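You operate a simulated robot arm through the tools that you are given. There is no shell and no other tool. Be economical: measure what you need, move in short steps, check, and stop when the job is done.

The job below is to be done with a simulated robot arm. You get a single attempt, and the scene is never put back.

JOB
Cap both bare nuts on the ring and turn the orange and green indicators to their marks.
Fine: grey cap by the lamp jig, orange cap by the brush; leave the white cap and the yellow indicator.

It is judged by the outcome, as a careful person would: the job done as asked, and still so three seconds after it is handed in. It fails if anything else is knocked over, pushed out of place, dropped, spilled or broken. Lids that push on must go on centred and level and be pressed home; caps that screw on are set level and turned clockwise until they are tight.

ROBOT AND FRAMES
A 6-joint arm with a two-finger parallel gripper, fixed in place. Base frame: the origin is at the foot of the arm, x ahead of it, y to its left, z up; the work surface is at about z = 0. Units: mm, degrees, N and s.
With the tool pointing down near the work surface it reaches from about 120 to 500 mm from the base axis. Its first joint turns from -72.0 to 72.0 degrees. Payload 0.65 kg.
Tool frame: the origin (TCP) lies between the finger pads and is the grasp point; the fingertips stand 25 mm ahead of it; z points along the fingers, y is the line along which they close. The gripper opens to 76 mm. The fingers are 18 mm wide and 10 mm thick; the gripper's body (36 by 78 mm) begins 45 mm behind the TCP.
Orientation is that of the tool frame in the base frame, as a unit quaternion [w, x, y, z]. With the fingers straight down and closing along the base's y, the tool's x points along the base's -x, its y along +y and its z along -z.

CONTROLS
- The arm moves only by the tool servo_tool. Its argument "increments" is a list of rows, each an object of numbers (a shift or turn left out is 0, a gripper value left out holds the last): "tx", "ty", "tz": the shift along the tool's x, y, z in mm; "wx", "wy", "wz": the turn, a rotation vector about the tool's x, y, z in degrees; "hand": the opening, from 0 (shut) to 1 (fully open). In form: [{"tx": .., "ty": .., "tz": .., "wx": .., "wy": .., "wz": .., "hand": ..}, ...]. A call has 1 to 8 rows; each row is the pose to reach, as a shift and turn from the pose commanded when the call began, along the tool's axes at that moment. A row lasts 0.2 s, in which the tool goes at most 50 mm and 8.6 degrees; a call with a longer step from one row to the next is refused whole, and so is a gripper value outside its range. Where a pose cannot be reached the arm comes as near as it can. A force on the tool above 40 N (or 10 N above the force at the start of the call, whichever is more), or a blocked arm, ends the call early, and 0.2 s more pass. The fingers move at their own pace (about 108 mm/s each) and stop on an object; they squeeze with about 45 N. The grip force told is the motor's: it shows also when the fingers shut on nothing. Time passes only in rows, and 0.2 s behind the last, so rows that repeat a pose let the fingers close. The reply holds the time, the measured pose of the TCP, the force on the tool along the base axes, the opening and the grip force, in the units named above and with some noise.
- Cameras (640 x 400 px; columns grow to the right, rows downward): "scene" is fixed at [25.2, 251.6, 426.3]; the picture's right is [-0.96, -0.27, 0.00], its down [-0.09, 0.33, -0.94] and it looks along [0.25, -0.90, -0.34] (base axes); focal length 258 px, centre (320, 200). "wrist" rides on the gripper at [-28, 0, -45] in the tool frame; the picture's right is [0.00, -1.00, 0.00], its down [0.97, 0.00, -0.24] and it looks along [0.24, 0.00, 0.97] (tool axes); focal length 218 px, centre (320, 200).
- get_image(camera): a new picture of that camera. The clock stands still meanwhile.
- pixel_to_xyz(camera, pixels): there is no depth. For up to 12 entries [column, row, z] of the newest picture of that camera ("zoom" is the newest enlarged one), the place [x, y] in the base frame at which the ray of that pixel passes the height z, good to about 2 mm. The clock stands still meanwhile.
- enlarge(camera, box): a new picture of the part [left, top, right, bottom] of that camera's present view, enlarged. The clock stands still meanwhile.
- sign_off(): hands the job in; it is judged then, once.

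Go step by step. Measure first, check grasps and placings, and put right what went wrong. The budget is 80 turns and 38 pictures, counting those below and the enlarged ones. Unless the task says otherwise, let go and move clear before handing in, and close with one line.

The tools are called after "Emit:" as a command line: name --argument value ..., lists and objects as JSON in quotes. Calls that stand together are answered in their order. servo_tool: Moves the arm, as the interface text tells. Its arguments: {"type":"object","properties":{"increments":{"type":"array"}},"required":["increments"]} The other tools are called the same way: get_image (camera) takes a picture; pixel_to_xyz (camera, pixels) gives the place at which the rays of pixels pass given heights; enlarge (camera, box) takes an enlarged picture of a part of a camera's view; sign_off () hands the job in.

At the start:

```text
clock: 0.0
tool_pos: [204.2, -104.1, 328.7]
ee_rot: [0.0, 0.0, 1.0, 0.0]
contact_force: [0.7, 0.4, -0.2]
opening: 75.8
gripper_force: 0.1
```

scene: 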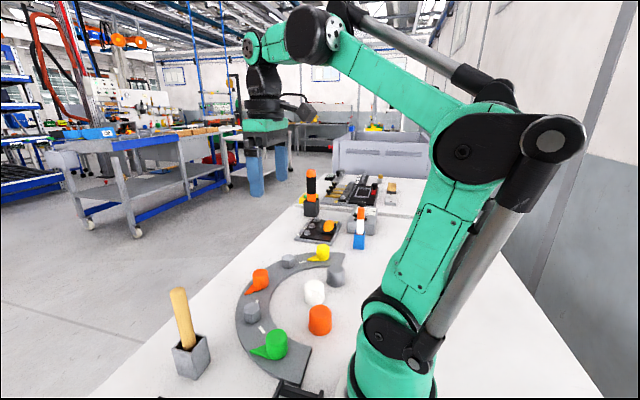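
wrist: 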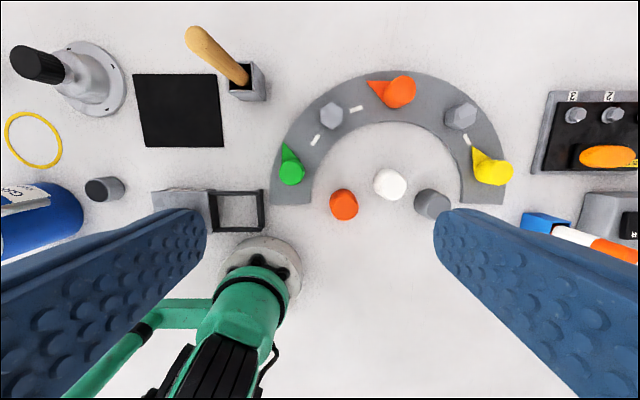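

The wrist picture shows two bare nuts, at (331,117) and (461,117). The caps are at (343,204) orange, (390,184) white and (432,203) grey, and the indicators at (291,168) green and (393,92) orange. I'll enlarge the views for detail before measuring.

Emit:
enlarge --camera "wrist" --box '[260, 60, 520, 222]'

Emit:
enlarge --camera "scene" --box '[220, 230, 380, 390]'

Emit:
enlarge --camera "scene" --box '[280, 150, 420, 260]'

```text
2.46 times, centred on (390, 141) of wrist
```

zoom: 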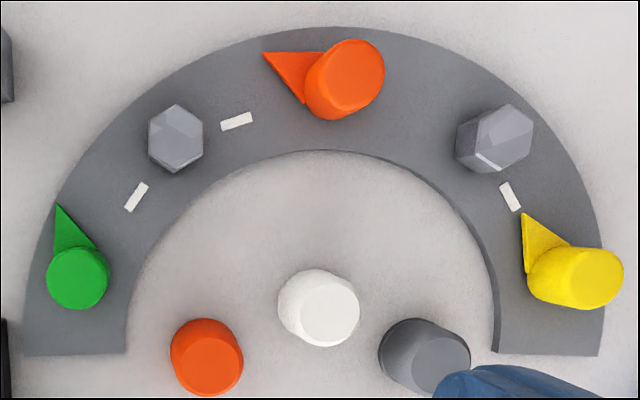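

```text
2.50 times, centred on (300, 310) of scene
```

zoom: 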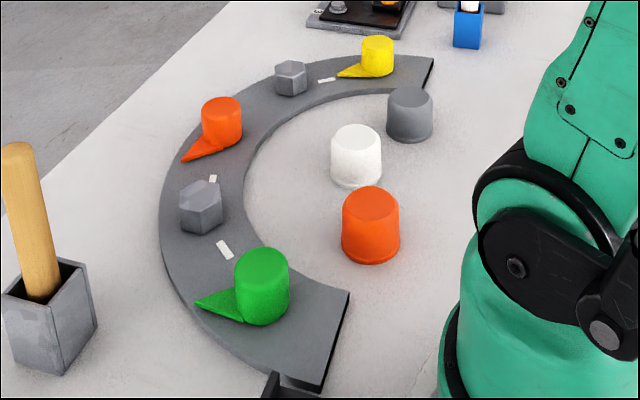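

```text
3.64 times, centred on (350, 205) of scene
```

zoom: 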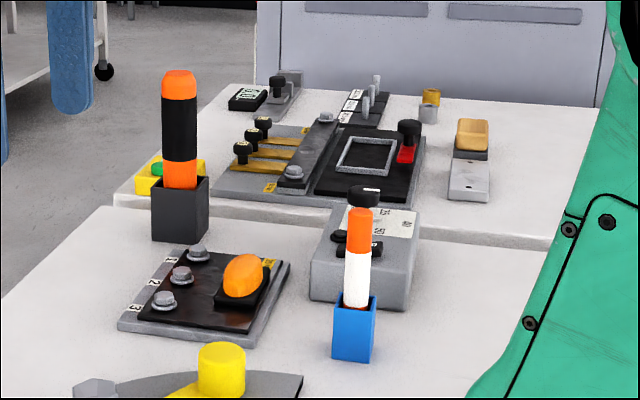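

The lamp jig, with the orange lamp and bolts 1-3, is on the right side. So the nut at (461,117) takes the grey cap and the nut at (331,117) by the brush takes the orange one. I'll triangulate the tops from both cameras.

Emit:
pixel_to_xyz --camera "wrist" --pixels '[[332, 114.5, 0], [332, 114.5, 50], [464, 112.5, 0], [464, 112.5, 50], [346, 210, 0], [346, 210, 50], [440, 208, 0], [440, 208, 50], [291, 175, 0], [291, 175, 50], [404, 88, 0], [404, 88, 50]]'

Emit:
pixel_to_xyz --camera "scene" --pixels '[[252.5, 305, 0], [252.5, 305, 50], [288, 256.5, 0], [288, 256.5, 50], [320, 311, 0], [320, 311, 50], [336, 268.5, 0], [336, 268.5, 50], [277, 333, 0], [277, 333, 50], [261, 272.5, 0], [261, 272.5, 50]]'

```text
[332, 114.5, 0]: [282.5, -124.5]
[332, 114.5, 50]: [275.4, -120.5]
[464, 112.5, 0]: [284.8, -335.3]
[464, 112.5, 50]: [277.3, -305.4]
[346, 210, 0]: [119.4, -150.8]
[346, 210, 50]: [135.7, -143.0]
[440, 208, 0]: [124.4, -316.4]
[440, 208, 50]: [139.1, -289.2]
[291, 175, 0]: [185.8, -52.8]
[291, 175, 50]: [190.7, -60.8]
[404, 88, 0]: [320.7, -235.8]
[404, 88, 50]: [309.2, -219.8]
```

```text
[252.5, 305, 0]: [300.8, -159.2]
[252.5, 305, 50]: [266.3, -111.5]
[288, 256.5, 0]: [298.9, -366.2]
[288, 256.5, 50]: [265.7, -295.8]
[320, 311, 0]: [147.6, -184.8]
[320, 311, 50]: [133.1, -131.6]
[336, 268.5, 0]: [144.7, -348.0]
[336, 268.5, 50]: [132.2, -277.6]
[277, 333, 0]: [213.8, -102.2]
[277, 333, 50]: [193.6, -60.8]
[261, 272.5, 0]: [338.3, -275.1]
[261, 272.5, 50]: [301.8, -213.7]
```

The triangulated tops are roughly:
- Brush nut: (276,-121), z 39
- Lamp nut: (277,-312), z 38
- Orange cap: (133,-145), z 37
- Grey cap: (135,-296), z 37
- Green indicator: (192,-61), z about 49
- Orange indicator: (309,-220), z about 45

Next I'll move above the orange cap and look closer.

Emit:
servo_tool --increments '[{"tx": 12, "ty": -7, "tz": 30}, {"tx": 24, "ty": -14, "tz": 60}, {"tx": 36, "ty": -21, "tz": 90}, {"tx": 48, "ty": -28, "tz": 120}, {"tx": 60, "ty": -35, "tz": 150}, {"tx": 71, "ty": -41, "tz": 179}]'

Emit:
get_image --camera "wrist"

```text
clock: 1.4
tool_pos: [133.5, -148.5, 151.3]
ee_rot: [0.0, 0.0, 1.0, 0.0]
contact_force: [0.4, -0.1, 0.4]
opening: 75.8
gripper_force: 0.0
```

```text
32 pictures are left
```

wrist: 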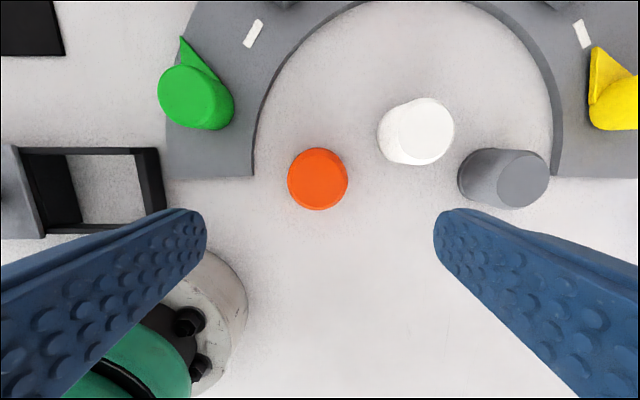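

The orange cap top is centred near (317,182), and its outline spans columns 288-347 and rows 147-210. I'll convert the top and edge pixels, along with the green indicator and its mark.

Emit:
pixel_to_xyz --camera "wrist" --pixels '[[318, 182, 37], [288, 180, 37], [347, 180, 37], [317, 148, 2], [317, 210, 37], [507, 179, 37], [182, 37, 12], [254, 33, 12], [422, 130, 37], [206, 103, 47], [255, 178, 12], [165, 178, 12]]'

Emit:
servo_tool --increments '[{"hand": 1}, {"hand": 1}]'

```text
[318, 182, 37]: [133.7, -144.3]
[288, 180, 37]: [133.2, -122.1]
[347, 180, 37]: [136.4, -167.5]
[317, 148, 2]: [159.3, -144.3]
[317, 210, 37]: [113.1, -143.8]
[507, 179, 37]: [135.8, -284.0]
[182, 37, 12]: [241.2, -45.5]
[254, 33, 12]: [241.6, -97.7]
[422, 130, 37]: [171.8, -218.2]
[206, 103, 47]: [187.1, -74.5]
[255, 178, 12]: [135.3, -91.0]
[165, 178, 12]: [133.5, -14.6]
```

```text
clock: 2.0
tool_pos: [133.7, -146.9, 151.8]
ee_rot: [0.0, 0.0, 1.0, 0.0]
contact_force: [0.4, -0.1, -0.2]
opening: 75.7
gripper_force: 0.0
```

The orange cap top centre is at (134,-144.5), about 45 mm across. I'm descending over it with the hand at 0.85 to clear the white cap and the ring's end.

Emit:
servo_tool --increments '[{"tz": 30, "hand": 0.85}, {"tz": 60}, {"tz": 85}, {"tz": 105}, {"tz": 117}, {"tz": 117}]'

Emit:
get_image --camera "wrist"

```text
clock: 3.4
tool_pos: [133.7, -146.7, 37.2]
ee_rot: [0.001, 0.0, 1.0, -0.001]
contact_force: [0.0, -0.8, -0.5]
opening: 64.7
gripper_force: 0.1
```

```text
31 pictures are left
```

wrist: 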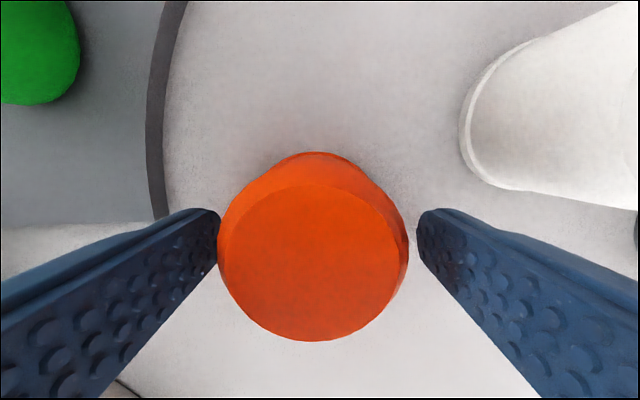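

The cap sits between the pads, about 1.5 mm off in y and 2 mm in x: its centre is near (313,263) and the TCP projects to about (320,271). I'll correct that, go a little lower, and close.

Emit:
servo_tool --increments '[{"tx": -2, "ty": 1.6, "tz": 4}, {"tx": -2, "ty": 1.6, "tz": 4}, {"tx": -2, "ty": 1.6, "tz": 4, "hand": 0}, {"tx": -2, "ty": 1.6, "tz": 4}, {"tx": -2, "ty": 1.6, "tz": 4}]'

```text
clock: 4.6
tool_pos: [136.9, -145.4, 36.5]
ee_rot: [-0.001, -0.001, 1.0, -0.001]
contact_force: [-0.1, 0.2, 0.3]
opening: 52.3
gripper_force: 45.1
out of reach, approached as far as the arm can: row 1, 2, 3, 4, 5
```

The grip is firm at 45 N with an opening of 52.3 mm, though the arm couldn't go lower than z≈36. I'm lifting and checking the hold.

Emit:
servo_tool --increments '[{"tz": -15}, {"tz": -40}, {"tz": -65}, {"tz": -65}]'

Emit:
get_image --camera "wrist"

Emit:
enlarge --camera "scene" --box '[220, 210, 400, 370]'

```text
clock: 5.6
tool_pos: [136.3, -144.7, 99.8]
ee_rot: [0.0, 0.0, 1.0, 0.0]
contact_force: [-0.6, 0.0, -1.7]
opening: 52.3
gripper_force: 45.0
```

```text
30 pictures are left
```

wrist: 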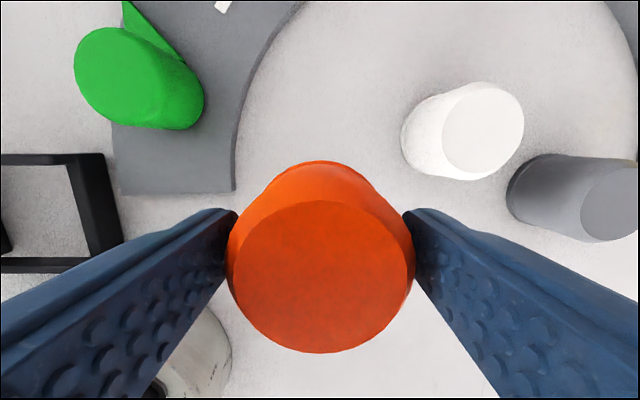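

```text
2.50 times, centred on (310, 290) of scene
```

zoom: 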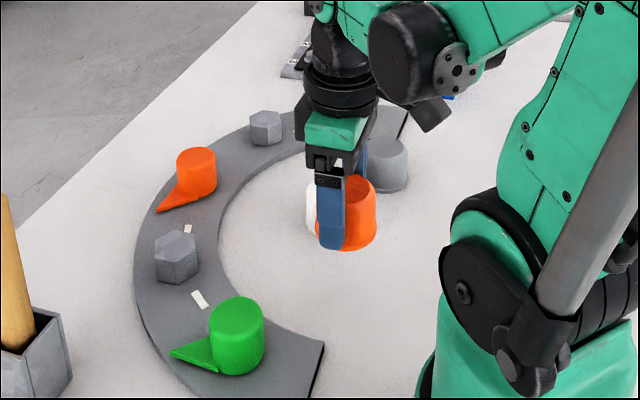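

The cap is held level, its top centre at about (321,277), so roughly 1.3 mm behind the TCP. I'll move short of the brush nut to see it ahead of the cap and measure it closely.

Emit:
servo_tool --increments '[{"tx": -25, "ty": 8, "tz": -8}, {"tx": -50, "ty": 16, "tz": -14}, {"tx": -70, "ty": 24, "tz": -14}, {"tx": -70, "ty": 24, "tz": -14}, {"tx": -70, "ty": 24, "tz": -14}]'

Emit:
get_image --camera "wrist"

```text
clock: 6.8
tool_pos: [206.3, -120.1, 114.7]
ee_rot: [0.0, 0.0, 1.0, 0.0]
contact_force: [-0.1, -0.8, 0.1]
opening: 52.2
gripper_force: 44.2
```

```text
28 pictures are left
```

wrist: 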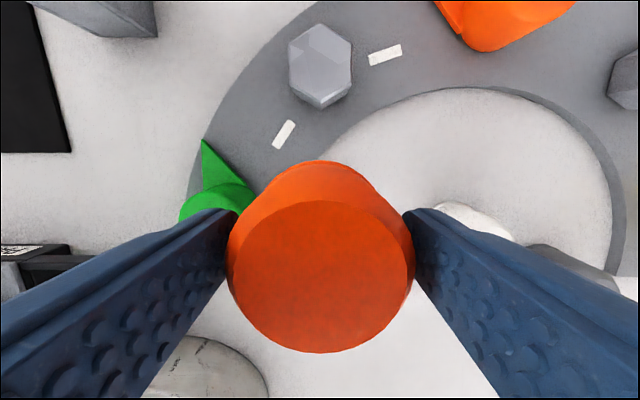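

The nut sits at about (320,63), and I need its top face precisely, so I'm enlarging it.

Emit:
enlarge --camera "wrist" --box '[256, 0, 416, 160]'

```text
2.50 times, centred on (336, 80) of wrist
```

zoom: 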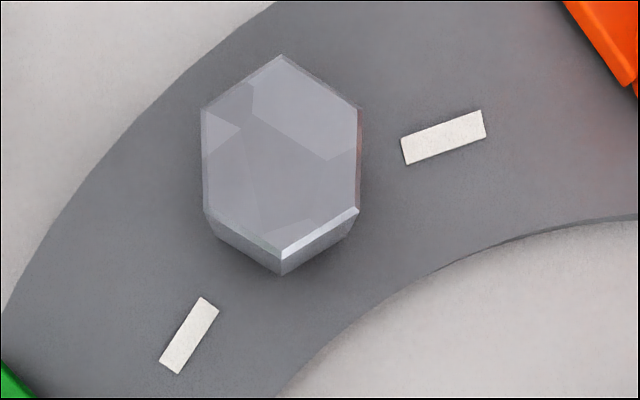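

The top hexagon's vertices run from (282,55) to (281,257) in the zoom, so its centre is at (282,157).

Emit:
pixel_to_xyz --camera "zoom" --pixels '[[282, 157, 38], [282, 157, 32], [282, 55, 38], [281, 257, 38], [204, 157, 38], [360, 157, 38], [282, 275, 10], [189, 336, 10], [443, 137, 10]]'

```text
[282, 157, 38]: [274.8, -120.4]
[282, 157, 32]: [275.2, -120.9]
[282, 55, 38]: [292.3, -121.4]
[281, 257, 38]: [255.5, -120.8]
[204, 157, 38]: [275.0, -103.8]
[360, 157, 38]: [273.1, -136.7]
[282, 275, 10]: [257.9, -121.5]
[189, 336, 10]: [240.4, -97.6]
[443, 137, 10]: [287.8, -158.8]
```

From this view the nut centre lies 68.2 mm ahead of the TCP, so the cap, held 1.3 mm back, needs a move of about 69.5 mm in x. I'm moving over it, stopping about 10 mm above the nut and checking with the scene camera.

Emit:
servo_tool --increments '[{"tx": -25}, {"tx": -50, "tz": 5}, {"tx": -69.5, "tz": 15}, {"tx": -69.5, "tz": 28}, {"tx": -69.5, "tz": 28}]'

Emit:
enlarge --camera "scene" --box '[200, 240, 320, 340]'

Emit:
get_image --camera "wrist"

```text
clock: 8.0
tool_pos: [277.3, -120.7, 86.4]
ee_rot: [0.001, 0.0, 1.0, 0.0]
contact_force: [0.0, 0.6, -0.3]
opening: 52.0
gripper_force: 45.1
```

```text
4.00 times, centred on (260, 290) of scene
```

zoom: 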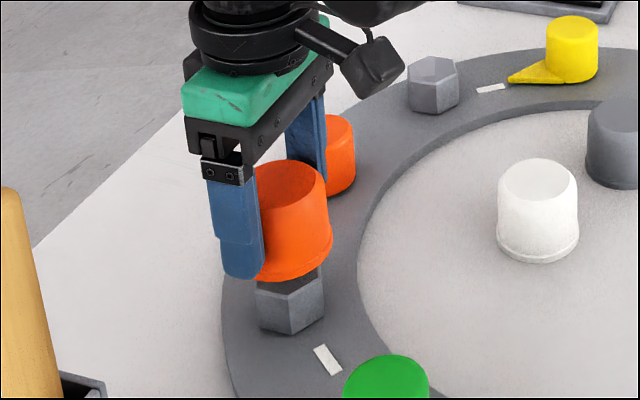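

```text
25 pictures are left
```

wrist: 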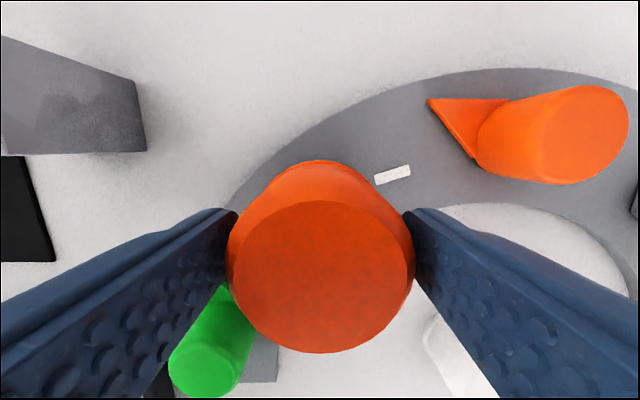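

The cap looks lined up over the nut: the nut spans columns 257-324 in the zoom and the cap top spans 252-326. I'm descending slowly, watching the force.

Emit:
servo_tool --increments '[{"tz": 5}, {"tz": 9}, {"tz": 12}, {"tz": 15}, {"tz": 18}, {"tz": 21}, {"tz": 24}]'

```text
clock: 9.6
tool_pos: [275.8, -121.1, 62.6]
ee_rot: [0.001, 0.001, 1.0, 0.0]
contact_force: [-0.6, -0.5, 0.0]
opening: 51.9
gripper_force: 44.8
```

There's no resistance at z 62.6, so the cap is sliding over the nut. I'm continuing down.

Emit:
servo_tool --increments '[{"tz": 3}, {"tz": 6}, {"tz": 9}, {"tz": 12}, {"tz": 14}, {"tz": 16}]'

```text
clock: 11.0
tool_pos: [277.0, -121.1, 44.3]
ee_rot: [0.0, 0.0, 1.0, 0.0]
contact_force: [0.3, 0.0, -0.2]
opening: 52.1
gripper_force: 44.9
```

Emit:
servo_tool --increments '[{"tz": 1.5}, {"tz": 3}, {"tz": 4.5}, {"tz": 6}, {"tz": 7.5}, {"tz": 9}]'

Emit:
enlarge --camera "scene" --box '[200, 240, 320, 340]'

```text
clock: 11.7
tool_pos: [275.2, -121.4, 44.1]
ee_rot: [0.0, 0.0, 1.0, 0.0]
contact_force: [-0.9, 1.6, 17.0]
opening: 51.9
gripper_force: 45.1
stopped in row 3: the force on the tool passed its limit (the readings are from after the stop); the commanded pose is now the measured one
```

```text
4.00 times, centred on (260, 290) of scene
```

zoom: 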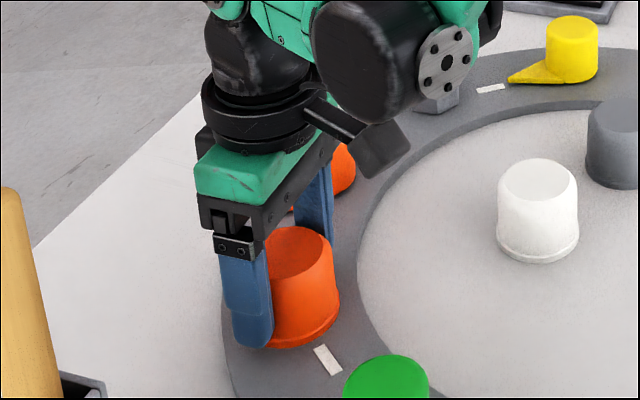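

Contact came at z 44, with the cap rim at the ring surface. I'll release, rise clear, and look.

Emit:
servo_tool --increments '[{"hand": 0.9}, {"hand": 0.9}, {"tz": -20}, {"tz": -45}, {"tz": -70}, {"tz": -85}, {"tz": -85}]'

Emit:
get_image --camera "wrist"

Emit:
enlarge --camera "scene" --box '[200, 240, 320, 360]'

```text
clock: 13.3
tool_pos: [276.7, -120.3, 129.3]
ee_rot: [0.0, 0.0, 1.0, 0.001]
contact_force: [-0.2, 0.7, 0.0]
opening: 68.2
gripper_force: 0.0
```

```text
23 pictures are left
```

wrist: 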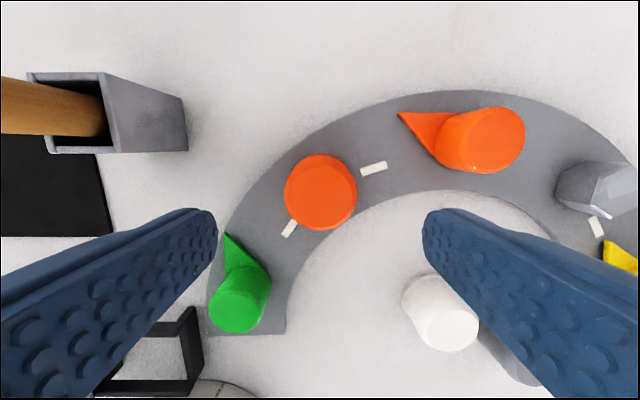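

```text
3.33 times, centred on (260, 300) of scene
```

zoom: 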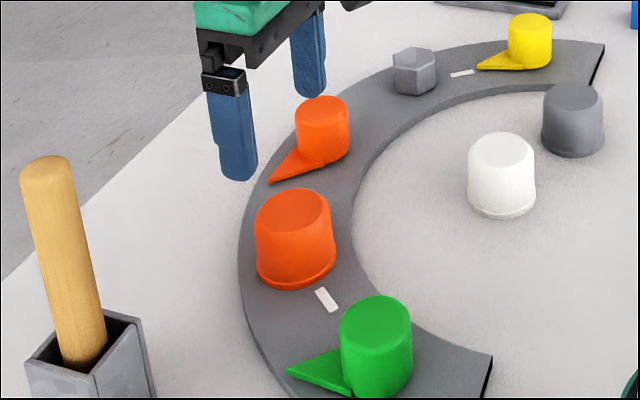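

The cap is on the nut and may be tilted very slightly. I'll shut the fingers and press on its top centre, which lies directly under the TCP.

Emit:
servo_tool --increments '[{"hand": 0}, {"hand": 0, "tz": 20}, {"tz": 40}, {"tz": 52}, {"tz": 54}, {"tz": 56}, {"tz": 58}, {"tz": 60}]'

Emit:
servo_tool --increments '[{"tz": 1}, {"tz": 2}, {"tz": 3}, {"tz": 4}, {"tz": 5}, {"tz": 6}]'

```text
clock: 14.8
tool_pos: [277.4, -120.6, 70.8]
ee_rot: [-0.001, 0.0, 1.0, 0.0]
contact_force: [-1.4, 1.8, 23.4]
opening: 0.2
gripper_force: 23.5
stopped in row 7: the force on the tool passed its limit (the readings are from after the stop); the commanded pose is now the measured one
```

```text
clock: 15.2
tool_pos: [277.5, -120.9, 72.0]
ee_rot: [-0.001, -0.001, 1.0, 0.001]
contact_force: [-1.9, 1.3, 24.8]
opening: 0.0
gripper_force: 23.4
stopped in row 2: the force on the tool passed its limit (the readings are from after the stop); the commanded pose is now the measured one
```

It's firm at more than 40 N with the top at about z 46. I'm lifting and looking at the seating.

Emit:
servo_tool --increments '[{"tz": -20}, {"tz": -40}, {"tz": -60, "tx": 20}, {"tz": -60, "tx": 50, "hand": 0.85}, {"tz": -60, "tx": 80}, {"tz": -60, "tx": 80}]'

Emit:
enlarge --camera "scene" --box '[220, 260, 320, 360]'

Emit:
get_image --camera "wrist"

```text
clock: 16.6
tool_pos: [196.4, -122.0, 130.2]
ee_rot: [-0.001, 0.0, 1.0, 0.0]
contact_force: [-0.4, 0.3, 0.2]
opening: 64.5
gripper_force: 0.0
```

```text
4.00 times, centred on (270, 310) of scene
```

zoom: 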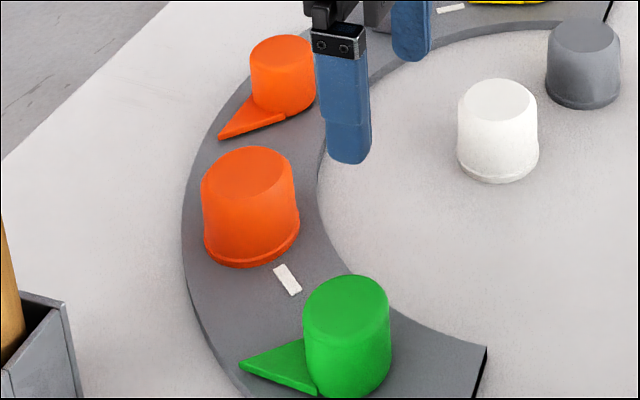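

```text
20 pictures are left
```

wrist: 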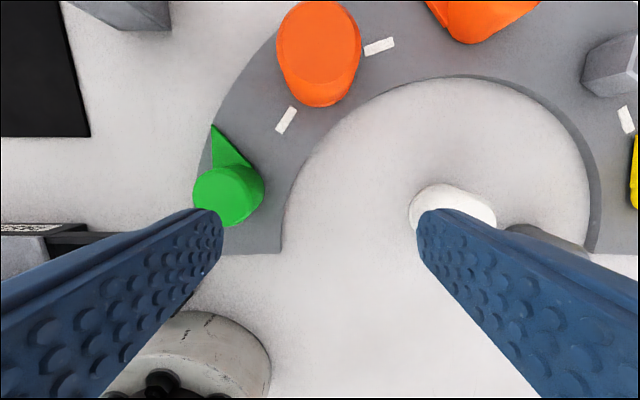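

The orange cap is level and seated. Its perspective matches the green indicator's. Next I'm hovering over the green indicator to measure its pointer and centre.

Emit:
servo_tool --increments '[{"ty": 20, "tx": 1}, {"ty": 40, "tx": 3}, {"ty": 62, "tx": 5}, {"ty": 62, "tx": 5}, {"ty": 62, "tx": 5}]'

Emit:
enlarge --camera "wrist" --box '[240, 60, 440, 260]'

```text
clock: 17.9
tool_pos: [190.9, -58.1, 130.8]
ee_rot: [0.0, -0.001, 1.0, 0.001]
contact_force: [-0.2, -0.8, 0.0]
opening: 64.4
gripper_force: 0.0
```

```text
2.00 times, centred on (340, 160) of wrist
```

zoom: 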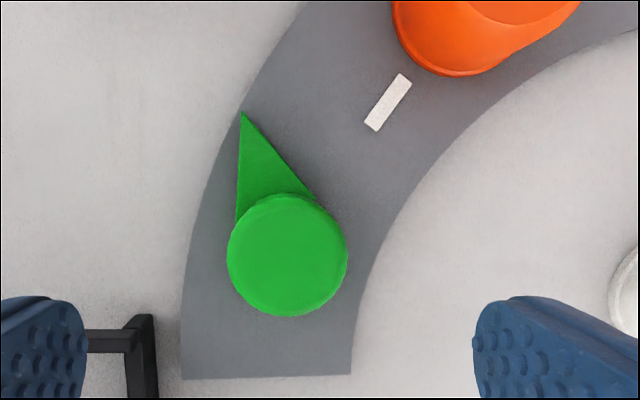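

The green top centre is at zoom (288,256), its tip at (242,112) and its mark at (388,103). I'll convert these.

Emit:
pixel_to_xyz --camera "zoom" --pixels '[[288, 256, 47], [242, 112, 10], [242, 112, 16], [388, 103, 10], [405, 77, 10], [371, 127, 10], [236, 222, 14], [316, 200, 14], [228, 256, 47], [348, 256, 47]]'

```text
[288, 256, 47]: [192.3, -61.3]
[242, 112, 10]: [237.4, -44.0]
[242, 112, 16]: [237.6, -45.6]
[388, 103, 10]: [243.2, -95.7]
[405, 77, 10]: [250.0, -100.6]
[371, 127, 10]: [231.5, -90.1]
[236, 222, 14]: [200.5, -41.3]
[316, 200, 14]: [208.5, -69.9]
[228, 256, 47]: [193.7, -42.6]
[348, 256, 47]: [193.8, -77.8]
```

The centre is at about (193,-60.5). The pointer sits at about +20° and the mark at about -35°, so the indicator needs about 55° clockwise. I'm descending to grip the body above the pointer.

Emit:
servo_tool --increments '[{"tx": -0.5, "ty": -1.5, "tz": 25, "hand": 0.75}, {"tx": -0.5, "ty": -1.5, "tz": 50}, {"tx": -0.5, "ty": -1.5, "tz": 68}, {"tx": -0.5, "ty": -1.5, "tz": 81}, {"tx": -0.5, "ty": -1.5, "tz": 81}, {"tx": -0.5, "ty": -1.5, "tz": 81}]'

Emit:
get_image --camera "wrist"

```text
clock: 19.2
tool_pos: [191.4, -60.4, 51.1]
ee_rot: [0.0, 0.0, 1.0, 0.0]
contact_force: [-0.5, -0.5, -0.1]
opening: 57.0
gripper_force: 0.1
```

```text
18 pictures are left
```

wrist: 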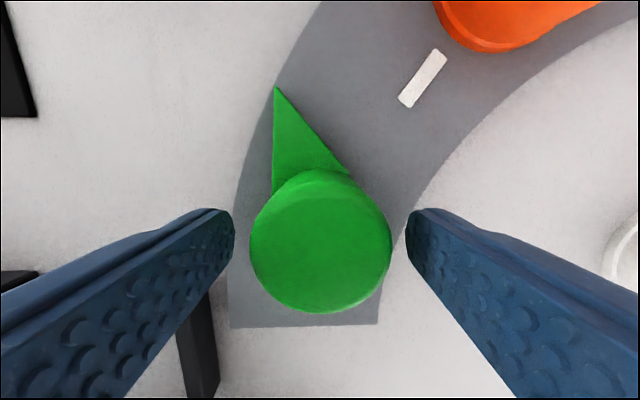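

From this view the body's centre (320,242) is about 4.5 mm ahead of the TCP. Relative to it, the tip is at +19.5° and the mark at -38°, so the turn is about 57°. I'm shifting forward and gripping.

Emit:
servo_tool --increments '[{"tx": -4.5}, {"tx": -4.5}, {"tx": -4.5, "hand": 0}, {"tx": -4.5}, {"tx": -4.5}]'

Emit:
servo_tool --increments '[{"wz": 7}, {"wz": 14}, {"wz": 21}, {"wz": 28}, {"wz": 36}, {"wz": 44}, {"wz": 51}, {"wz": 57}]'

Emit:
get_image --camera "wrist"

```text
clock: 20.4
tool_pos: [194.8, -61.0, 49.9]
ee_rot: [0.0, 0.0, 1.0, 0.0]
contact_force: [1.9, -11.0, -13.6]
opening: 37.6
gripper_force: 45.1
```

```text
clock: 21.1
tool_pos: [194.9, -61.7, 49.3]
ee_rot: [0.0, 0.113, 0.994, -0.001]
contact_force: [-0.5, -5.2, -8.3]
opening: 37.5
gripper_force: 44.6
stopped in row 3: the force on the tool passed its limit (the readings are from after the stop); the commanded pose is now the measured one
```

```text
17 pictures are left
```

wrist: 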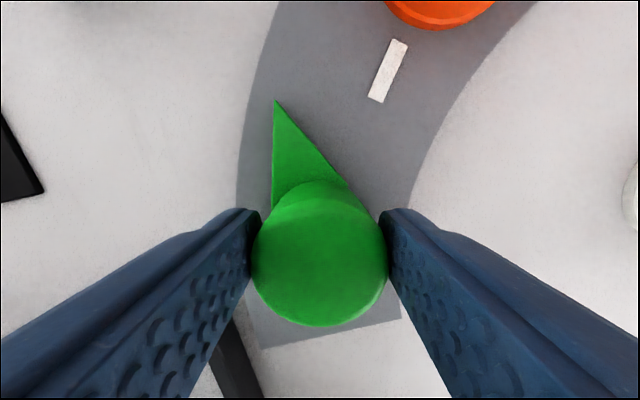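

The indicator turned 13° with the gripper, and the pointer is unchanged in the hand at (276,100). A force spike stopped the move, so I'll continue with smaller turning steps.

Emit:
servo_tool --increments '[{"wz": 3}, {"wz": 6}, {"wz": 9}, {"wz": 12}, {"wz": 15}, {"wz": 18}, {"wz": 21}, {"wz": 24}]'

```text
clock: 22.5
tool_pos: [194.1, -62.6, 50.1]
ee_rot: [0.0, 0.262, 0.965, -0.004]
contact_force: [-2.5, -6.4, -1.1]
opening: 37.7
gripper_force: 44.8
stopped in row 6: the force on the tool passed its limit (the readings are from after the stop); the commanded pose is now the measured one
```

Emit:
servo_tool --increments '[{"wz": 3}, {"wz": 6}, {"wz": 9}, {"wz": 12}, {"wz": 15}, {"wz": 18}, {"wz": 21}, {"wz": 24}]'

Emit:
get_image --camera "wrist"

```text
clock: 23.0
tool_pos: [193.9, -63.7, 50.8]
ee_rot: [-0.002, 0.298, 0.955, -0.005]
contact_force: [-1.3, -3.9, -9.7]
opening: 37.8
gripper_force: 45.3
stopped in row 2: the force on the tool passed its limit (the readings are from after the stop); the commanded pose is now the measured one
```

```text
16 pictures are left
```

wrist: 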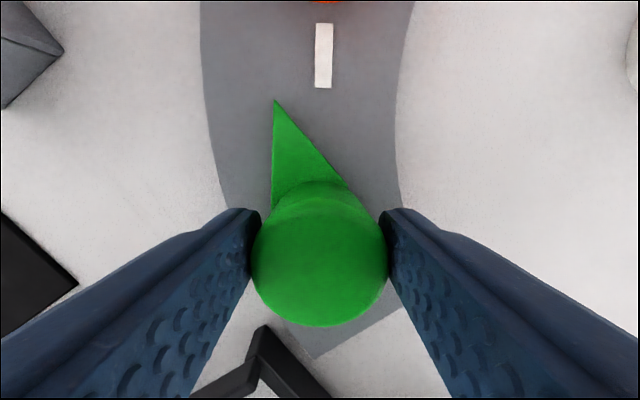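

The indicator has turned 35° as planned. The tip is at (276,100) and the mark at (323,55), with about 22° left, but side load is building up. I'll open to relieve it and look at the centring.

Emit:
servo_tool --increments '[{"hand": 0.65}, {"hand": 0.65}, {"hand": 0.65}]'

Emit:
get_image --camera "wrist"

```text
clock: 23.8
tool_pos: [194.7, -62.8, 51.0]
ee_rot: [-0.001, 0.296, 0.955, -0.006]
contact_force: [0.4, -0.2, 0.7]
opening: 49.7
gripper_force: 0.1
```

```text
15 pictures are left
```

wrist: 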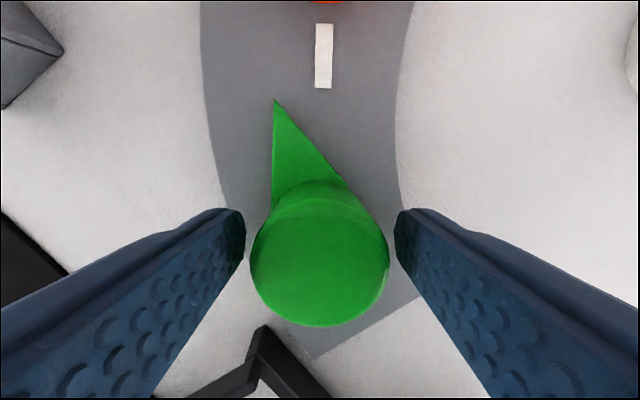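

It stayed put when released, with 21° remaining. The body centre is at about (319,258), about 1.3 mm ahead of the TCP. I'll regrip there and finish turning.

Emit:
servo_tool --increments '[{"tx": -1.3}, {"tx": -1.3, "hand": 0}, {"tx": -1.3}, {"tx": -1.3}]'

Emit:
servo_tool --increments '[{"wz": 3}, {"wz": 6}, {"wz": 9}, {"wz": 12}, {"wz": 15}, {"wz": 18}, {"wz": 21}, {"wz": 21}]'

```text
clock: 24.8
tool_pos: [195.9, -63.8, 50.4]
ee_rot: [-0.001, 0.296, 0.955, -0.005]
contact_force: [-0.4, 4.1, -8.8]
opening: 37.5
gripper_force: 44.7
```

```text
clock: 26.2
tool_pos: [195.8, -64.8, 49.5]
ee_rot: [-0.002, 0.434, 0.901, -0.007]
contact_force: [-4.8, -2.1, 17.7]
opening: 37.5
gripper_force: 45.3
stopped in row 6: the force on the tool passed its limit (the readings are from after the stop); the commanded pose is now the measured one
```

17° of the 21° is done, so I'm turning the last 4°.

Emit:
servo_tool --increments '[{"wz": 1.5}, {"wz": 3}, {"wz": 4}, {"wz": 4}]'

Emit:
servo_tool --increments '[{"hand": 0.75}, {"hand": 0.75}, {"tz": -20}, {"tz": -45}, {"tz": -70}, {"tz": -80}, {"tz": -80}]'

Emit:
enlarge --camera "wrist" --box '[220, 60, 420, 260]'

```text
clock: 26.5
tool_pos: [194.9, -65.4, 51.0]
ee_rot: [-0.002, 0.441, 0.898, -0.007]
contact_force: [-3.1, -1.5, 19.8]
opening: 37.9
gripper_force: 44.4
stopped in row 1: the force on the tool passed its limit (the readings are from after the stop); the commanded pose is now the measured one
```

```text
clock: 28.1
tool_pos: [194.7, -64.2, 130.1]
ee_rot: [-0.001, 0.44, 0.898, -0.007]
contact_force: [0.5, 0.0, -0.7]
opening: 56.9
gripper_force: 0.0
```

```text
2.00 times, centred on (320, 160) of wrist
```

zoom: 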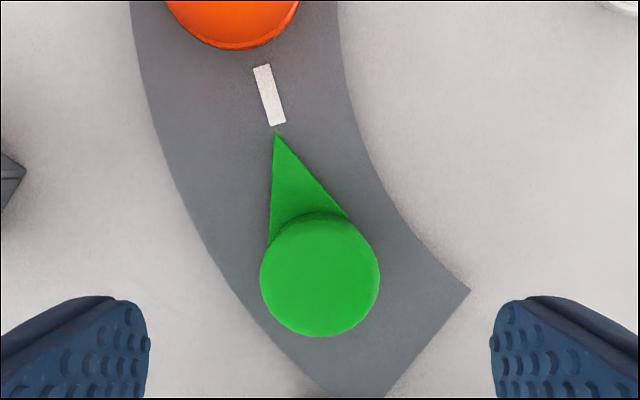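

The pointer now nearly meets its mark, with the tip at (276,132) and the mark's near end at (277,124). I'm checking the remaining angle numerically.

Emit:
pixel_to_xyz --camera "zoom" --pixels '[[319, 277, 47], [276, 132, 13], [270, 95, 10], [262, 67, 10], [278, 123, 10], [276, 132, 18], [319, 277, 45]]'

```text
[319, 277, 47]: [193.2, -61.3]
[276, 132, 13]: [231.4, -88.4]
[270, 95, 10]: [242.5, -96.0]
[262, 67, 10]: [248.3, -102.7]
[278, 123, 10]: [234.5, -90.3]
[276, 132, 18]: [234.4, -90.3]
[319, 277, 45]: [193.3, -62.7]
```

The angles agree within about a degree: tip -34.8°, mark -34.6° to -36°. Green is done. I'll keep this hand orientation, which holds the fingers clear of the orange pointer, and move over the orange indicator.

Emit:
servo_tool --increments '[{"tx": -35, "ty": -1}, {"tx": -75, "ty": -2}, {"tx": -115, "ty": -3}, {"tx": -155, "ty": -4}, {"tx": -192, "ty": -5}, {"tx": -192, "ty": -5}, {"tx": -192, "ty": -5}]'

Emit:
enlarge --camera "wrist" --box '[200, 60, 440, 260]'

```text
clock: 29.7
tool_pos: [309.6, -220.3, 132.4]
ee_rot: [-0.002, 0.44, 0.898, -0.008]
contact_force: [0.2, 0.0, 0.5]
opening: 57.1
gripper_force: 0.1
```

```text
2.00 times, centred on (320, 160) of wrist
```

zoom: 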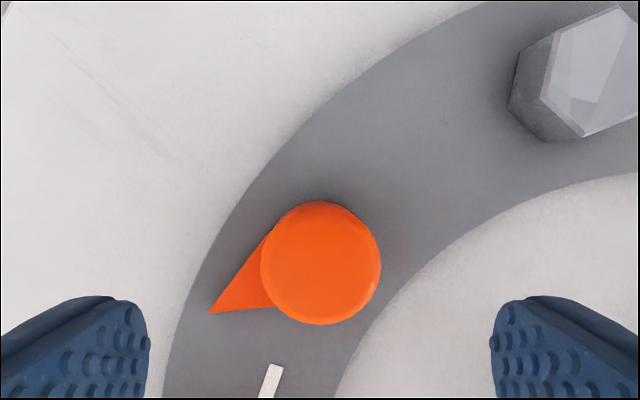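

The orange body's centre is at (321,262), its tip at (209,313), and its mark's far end at (275,365). I'm converting these.

Emit:
pixel_to_xyz --camera "zoom" --pixels '[[321, 262, 47], [209, 313, 13], [275, 366, 10], [269, 390, 10]]'

Emit:
servo_tool --increments '[{"tx": -1, "tz": 30}, {"tx": -1, "tz": 55}, {"tx": -1, "tz": 72}, {"tx": -1, "tz": 80}, {"tx": -1, "tz": 80}]'

Emit:
get_image --camera "wrist"

```text
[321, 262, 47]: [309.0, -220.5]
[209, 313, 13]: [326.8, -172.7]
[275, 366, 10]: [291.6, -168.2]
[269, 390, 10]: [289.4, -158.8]
```

```text
clock: 30.9
tool_pos: [309.0, -219.9, 51.5]
ee_rot: [-0.003, 0.44, 0.898, -0.007]
contact_force: [0.9, 0.4, -0.4]
opening: 56.8
gripper_force: 0.1
```

```text
12 pictures are left
```

wrist: 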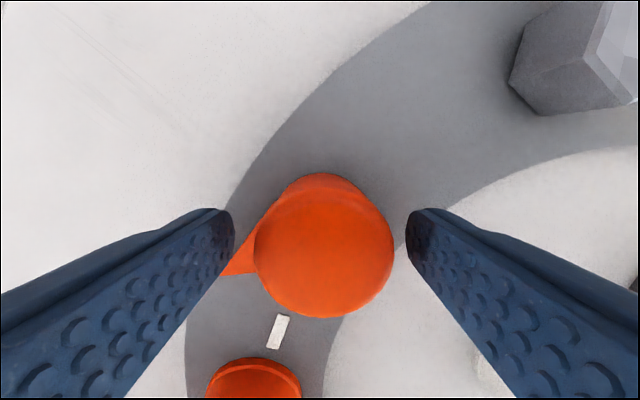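

Pointer angle is about 71° and the mark about 109.5°, so the turn is about 38° anticlockwise. The body centre (323,249) is about 4 mm ahead of the TCP, so I'm shifting and gripping.

Emit:
servo_tool --increments '[{"tx": -4.3, "ty": -0.8, "tz": 1}, {"tx": -4.3, "ty": -0.8, "tz": 1}, {"tx": -4.3, "ty": -0.8, "tz": 1, "hand": 0}, {"tx": -4.3, "ty": -0.8, "tz": 1}, {"tx": -4.3, "ty": -0.8, "tz": 1}]'

Emit:
servo_tool --increments '[{"wz": -3}, {"wz": -6}, {"wz": -9}, {"wz": -12}, {"wz": -15}, {"wz": -18}, {"wz": -21}, {"wz": -24}]'

```text
clock: 32.1
tool_pos: [311.3, -223.2, 50.5]
ee_rot: [-0.002, 0.441, 0.897, -0.007]
contact_force: [-5.2, -4.8, -3.8]
opening: 37.6
gripper_force: 44.8
```

```text
clock: 33.6
tool_pos: [312.5, -222.1, 50.8]
ee_rot: [-0.002, 0.289, 0.957, -0.004]
contact_force: [0.1, -0.7, -4.1]
opening: 37.3
gripper_force: 45.2
stopped in row 7: the force on the tool passed its limit (the readings are from after the stop); the commanded pose is now the measured one
```

18.7° is done, with about 19° to go.

Emit:
servo_tool --increments '[{"wz": -3}, {"wz": -6}, {"wz": -9}, {"wz": -12}, {"wz": -15}, {"wz": -17}, {"wz": -19}, {"wz": -19}]'

```text
clock: 35.4
tool_pos: [311.9, -221.5, 49.9]
ee_rot: [-0.001, 0.126, 0.992, -0.002]
contact_force: [20.0, 25.6, -5.9]
opening: 37.4
gripper_force: 45.1
```

It has turned 37.8° in all. I'm releasing, rising and checking.

Emit:
servo_tool --increments '[{"hand": 0.75}, {"hand": 0.75}, {"tz": -20}, {"tz": -45}, {"tz": -70}, {"tz": -80}, {"tz": -80}]'

Emit:
enlarge --camera "wrist" --box '[160, 80, 420, 280]'

```text
clock: 37.0
tool_pos: [313.2, -221.6, 129.5]
ee_rot: [-0.001, 0.127, 0.992, -0.004]
contact_force: [-0.6, 0.3, 0.0]
opening: 57.1
gripper_force: 0.1
```

```text
2.00 times, centred on (290, 180) of wrist
```

zoom: 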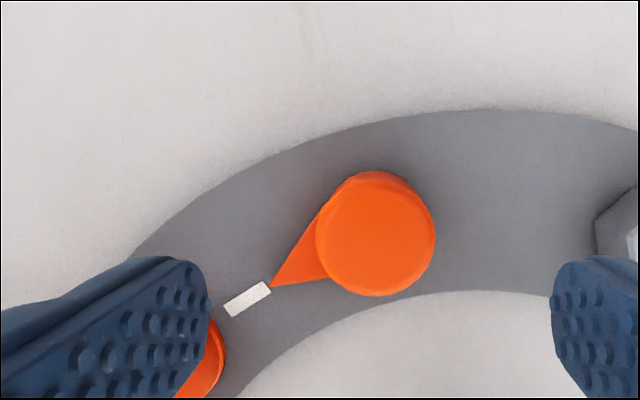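

The tip (271,287) meets the mark's near end (270,288). Seen from the body centre, the tip is at 33.8° and the mark at 33.0°, so the orange indicator is on its mark. I'll now straighten the hand and move over the grey cap.

Emit:
servo_tool --increments '[{"wz": -7, "tz": -10}, {"wz": -14.5, "tz": -10}, {"wz": -14.5, "tz": -10}]'

```text
clock: 37.8
tool_pos: [312.1, -222.3, 139.0]
ee_rot: [-0.003, 0.0, 1.0, -0.003]
contact_force: [0.4, -0.1, 0.8]
opening: 57.1
gripper_force: 0.0
```

Emit:
servo_tool --increments '[{"tx": 36, "ty": -15, "hand": 0.82}, {"tx": 72, "ty": -30}, {"tx": 108, "ty": -45}, {"tx": 144, "ty": -60}, {"tx": 177, "ty": -74}, {"tx": 177, "ty": -74, "tz": 20}, {"tx": 177, "ty": -74, "tz": 40}, {"tx": 177, "ty": -74, "tz": 40}]'

Emit:
get_image --camera "wrist"

```text
clock: 39.6
tool_pos: [136.0, -296.5, 101.9]
ee_rot: [-0.002, 0.0, 1.0, -0.004]
contact_force: [-0.2, -0.1, 1.0]
opening: 62.3
gripper_force: 0.1
```

```text
10 pictures are left
```

wrist: 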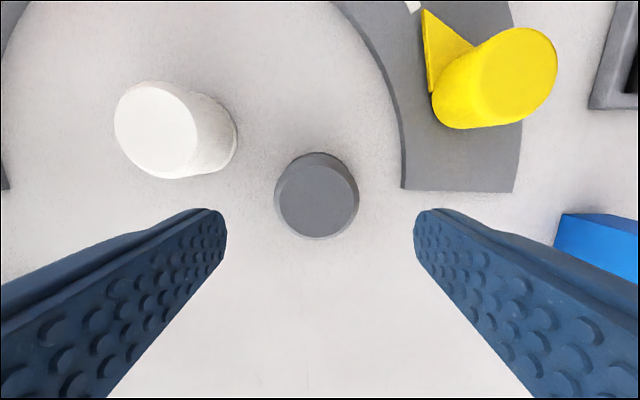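

The grey cap centre is near (317,202), so x matches and it's about 1.8 mm toward +y. I'm descending.

Emit:
servo_tool --increments '[{"ty": 1.8, "tz": 25}, {"ty": 1.8, "tz": 45}, {"ty": 1.8, "tz": 58}, {"ty": 1.8, "tz": 64}, {"ty": 1.8, "tz": 64}]'

Emit:
get_image --camera "wrist"

```text
clock: 40.8
tool_pos: [135.1, -294.7, 36.9]
ee_rot: [-0.002, 0.001, 1.0, -0.003]
contact_force: [-0.2, 0.1, 0.2]
opening: 62.3
gripper_force: 0.0
```

```text
9 pictures are left
```

wrist: 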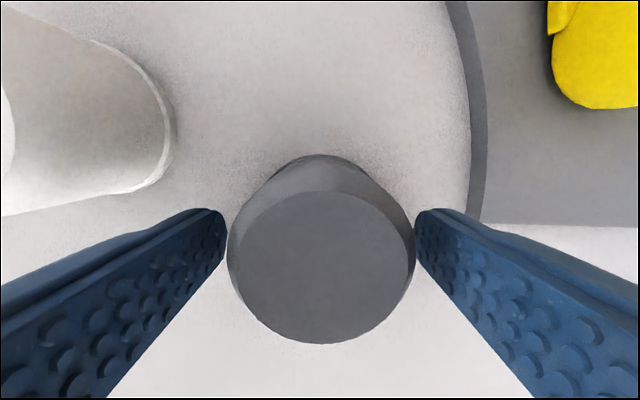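

The top centre is at (322,267), essentially aligned. I'm gripping and lifting.

Emit:
servo_tool --increments '[{"tx": -1, "hand": 0}, {"tx": -1}, {"tx": -1}, {"tx": -1, "tz": -15}, {"tx": -1, "tz": -40}, {"tx": -1, "tz": -78}, {"tx": -1, "tz": -78}]'

Emit:
servo_tool --increments '[{"tx": -25, "ty": -6}, {"tx": -50, "ty": -12}, {"tx": -72, "ty": -17}, {"tx": -72, "ty": -17}, {"tx": -72, "ty": -17}]'

Emit:
get_image --camera "wrist"

```text
clock: 42.4
tool_pos: [137.2, -296.2, 114.2]
ee_rot: [-0.002, 0.002, 1.0, -0.004]
contact_force: [-0.3, -0.6, -0.9]
opening: 52.2
gripper_force: 44.9
```

```text
clock: 43.6
tool_pos: [208.7, -310.1, 114.2]
ee_rot: [-0.003, 0.0, 1.0, -0.003]
contact_force: [0.0, 0.6, -0.4]
opening: 52.1
gripper_force: 45.0
```

```text
8 pictures are left
```

wrist: 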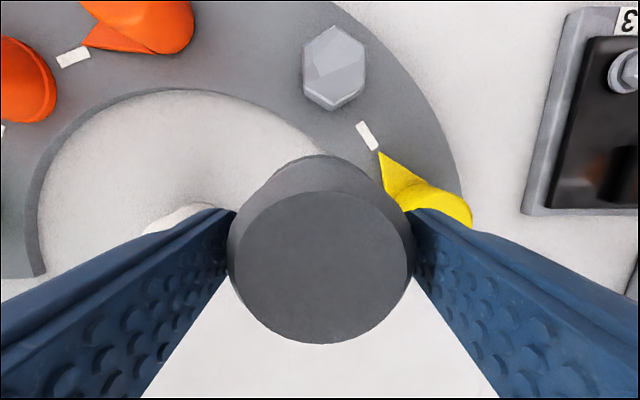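

The lamp nut's top is centred near (334,64.5), about 67 mm ahead and 7 mm toward -y. The tool has a steady 0.35° tilt, so I'll level it while moving above the nut.

Emit:
servo_tool --increments '[{"tx": -25, "ty": -2.5, "wx": -0.35, "wy": -0.35}, {"tx": -50, "ty": -5, "tz": 2, "wx": -0.35, "wy": -0.35}, {"tx": -66.3, "ty": -7, "tz": 14, "wx": -0.35, "wy": -0.35}, {"tx": -66.3, "ty": -7, "tz": 27, "wx": -0.35, "wy": -0.35}, {"tx": -66.3, "ty": -7, "tz": 27, "wx": -0.35, "wy": -0.35}]'

Emit:
enlarge --camera "scene" --box '[240, 200, 360, 300]'

```text
clock: 44.8
tool_pos: [274.9, -318.5, 89.8]
ee_rot: [0.0, 0.001, 1.0, 0.0]
contact_force: [0.2, -0.2, 0.3]
opening: 52.2
gripper_force: 45.3
```

```text
4.00 times, centred on (300, 250) of scene
```

zoom: 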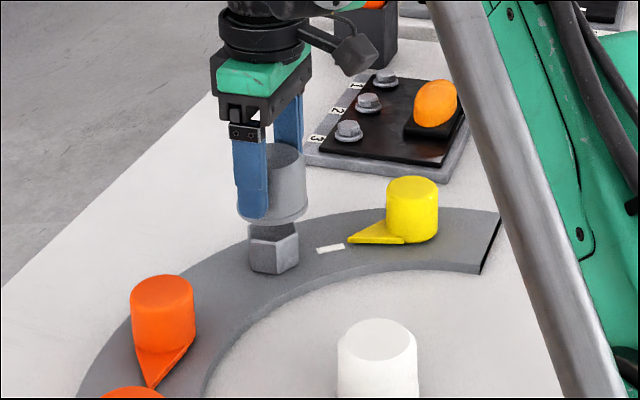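

The cap is above the nut: the nut is centred at column 274 in the zoom and the cap rim at about 272. I'm descending gently.

Emit:
servo_tool --increments '[{"tz": 5}, {"tz": 10}, {"tz": 13}, {"tz": 16}, {"tz": 19}, {"tz": 22}, {"tz": 25}]'

Emit:
servo_tool --increments '[{"tz": 3}, {"tz": 6}, {"tz": 9}, {"tz": 12}, {"tz": 15}, {"tz": 18}, {"tz": 21}]'

```text
clock: 46.4
tool_pos: [274.5, -319.9, 62.1]
ee_rot: [0.0, 0.001, 1.0, -0.001]
contact_force: [-0.7, -0.2, 0.6]
opening: 52.1
gripper_force: 45.6
```

```text
clock: 47.9
tool_pos: [274.2, -318.6, 44.9]
ee_rot: [0.001, 0.0, 1.0, -0.001]
contact_force: [0.2, 1.2, 13.9]
opening: 52.0
gripper_force: 44.9
stopped in row 7: the force on the tool passed its limit (the readings are from after the stop); the commanded pose is now the measured one
```

It slid on freely and bottomed at z 45, the same as the first cap. I'm releasing, rising, then pressing the top with shut fingers.

Emit:
servo_tool --increments '[{"hand": 0.85}, {"hand": 0.85}, {"tz": -20}, {"tz": -45}, {"tz": -50, "hand": 0.85}, {"tz": -50, "hand": 0}, {"tz": -50}, {"tz": -50}]'

Emit:
servo_tool --increments '[{"tz": 8, "hand": 0}, {"tz": 14}, {"tz": 18}, {"tz": 20}, {"tz": 22}, {"tz": 24}, {"tz": 26}, {"tz": 28}]'

```text
clock: 49.7
tool_pos: [272.4, -320.5, 94.7]
ee_rot: [0.0, 0.001, 1.0, -0.001]
contact_force: [-0.1, -0.3, -0.1]
opening: 0.0
gripper_force: 23.3
```

```text
clock: 51.2
tool_pos: [274.9, -318.8, 71.1]
ee_rot: [0.001, 0.0, 1.0, -0.001]
contact_force: [0.6, 0.8, 17.0]
opening: 0.0
gripper_force: 23.9
stopped in row 7: the force on the tool passed its limit (the readings are from after the stop); the commanded pose is now the measured one
```

The top is at the same height as the other cap (TCP 71), and it's firm. I'm rising clear and inspecting everything.

Emit:
servo_tool --increments '[{"tz": -30}, {"tz": -70}, {"tz": -110, "tx": 10}, {"tz": -145, "tx": 40}, {"tz": -165, "tx": 60, "ty": 30}, {"tz": -175, "tx": 75, "ty": 70}, {"tz": -180, "tx": 80, "ty": 100}, {"tz": -180, "tx": 80, "ty": 100, "hand": 0.5}]'

Emit:
get_image --camera "wrist"

Emit:
enlarge --camera "scene" --box '[220, 220, 360, 380]'

```text
clock: 53.0
tool_pos: [194.9, -221.6, 251.9]
ee_rot: [0.0, 0.001, 1.0, -0.001]
contact_force: [0.6, -1.1, -0.2]
opening: 38.1
gripper_force: 0.0
```

```text
6 pictures are left
```

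wrist: 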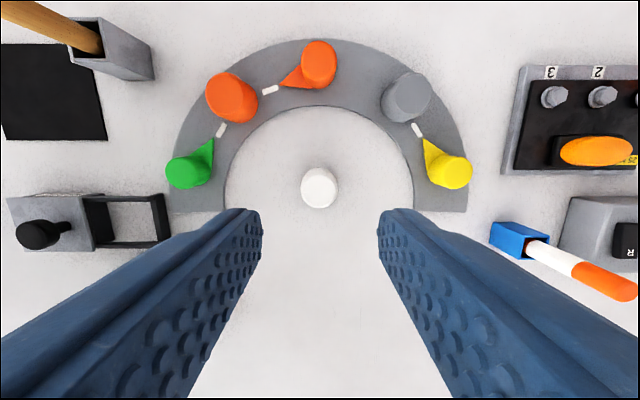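

```text
2.50 times, centred on (290, 300) of scene
```

zoom: 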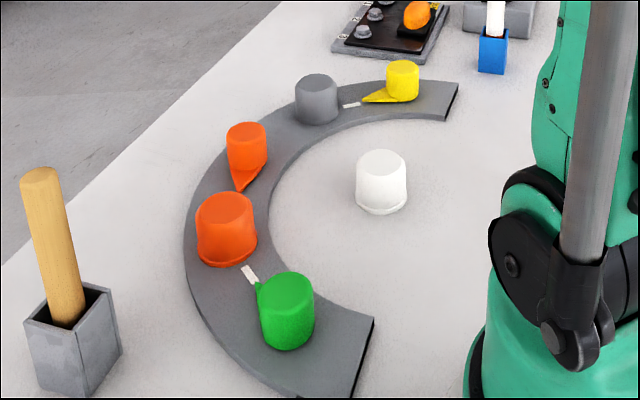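

Everything appears in place. I'm taking one close check of the pointers against their marks.

Emit:
enlarge --camera "wrist" --box '[160, 30, 360, 220]'

Emit:
enlarge --camera "wrist" --box '[160, 110, 240, 200]'

```text
2.11 times, centred on (260, 125) of wrist
```

zoom: 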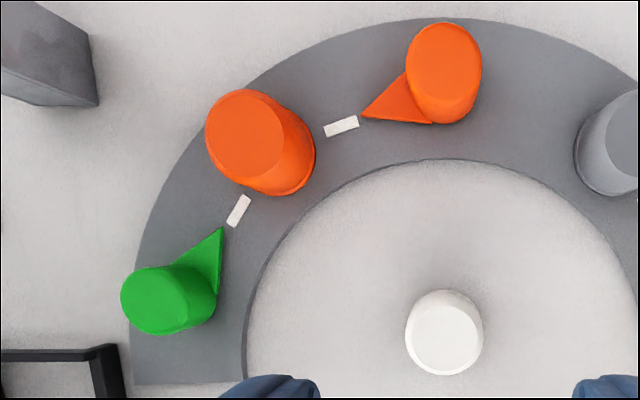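

```text
4.44 times, centred on (200, 155) of wrist
```

zoom: 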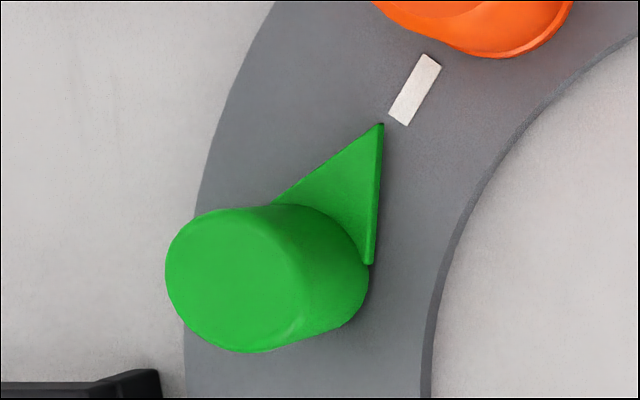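

The green tip is within about 1–2° of its mark line once I allow for the pointer's height, and the orange tip meets its mark. Both caps are level and home, the white cap and yellow indicator weren't touched, and the arm is clear, so I'm handing in.

Emit:
sign_off

```text
The job is handed in.
```

The job is handed in: the grey cap is on the nut by the lamp jig, the orange cap is on the nut by the brush, and the orange and green indicators point at their marks (green within about 1–2°).
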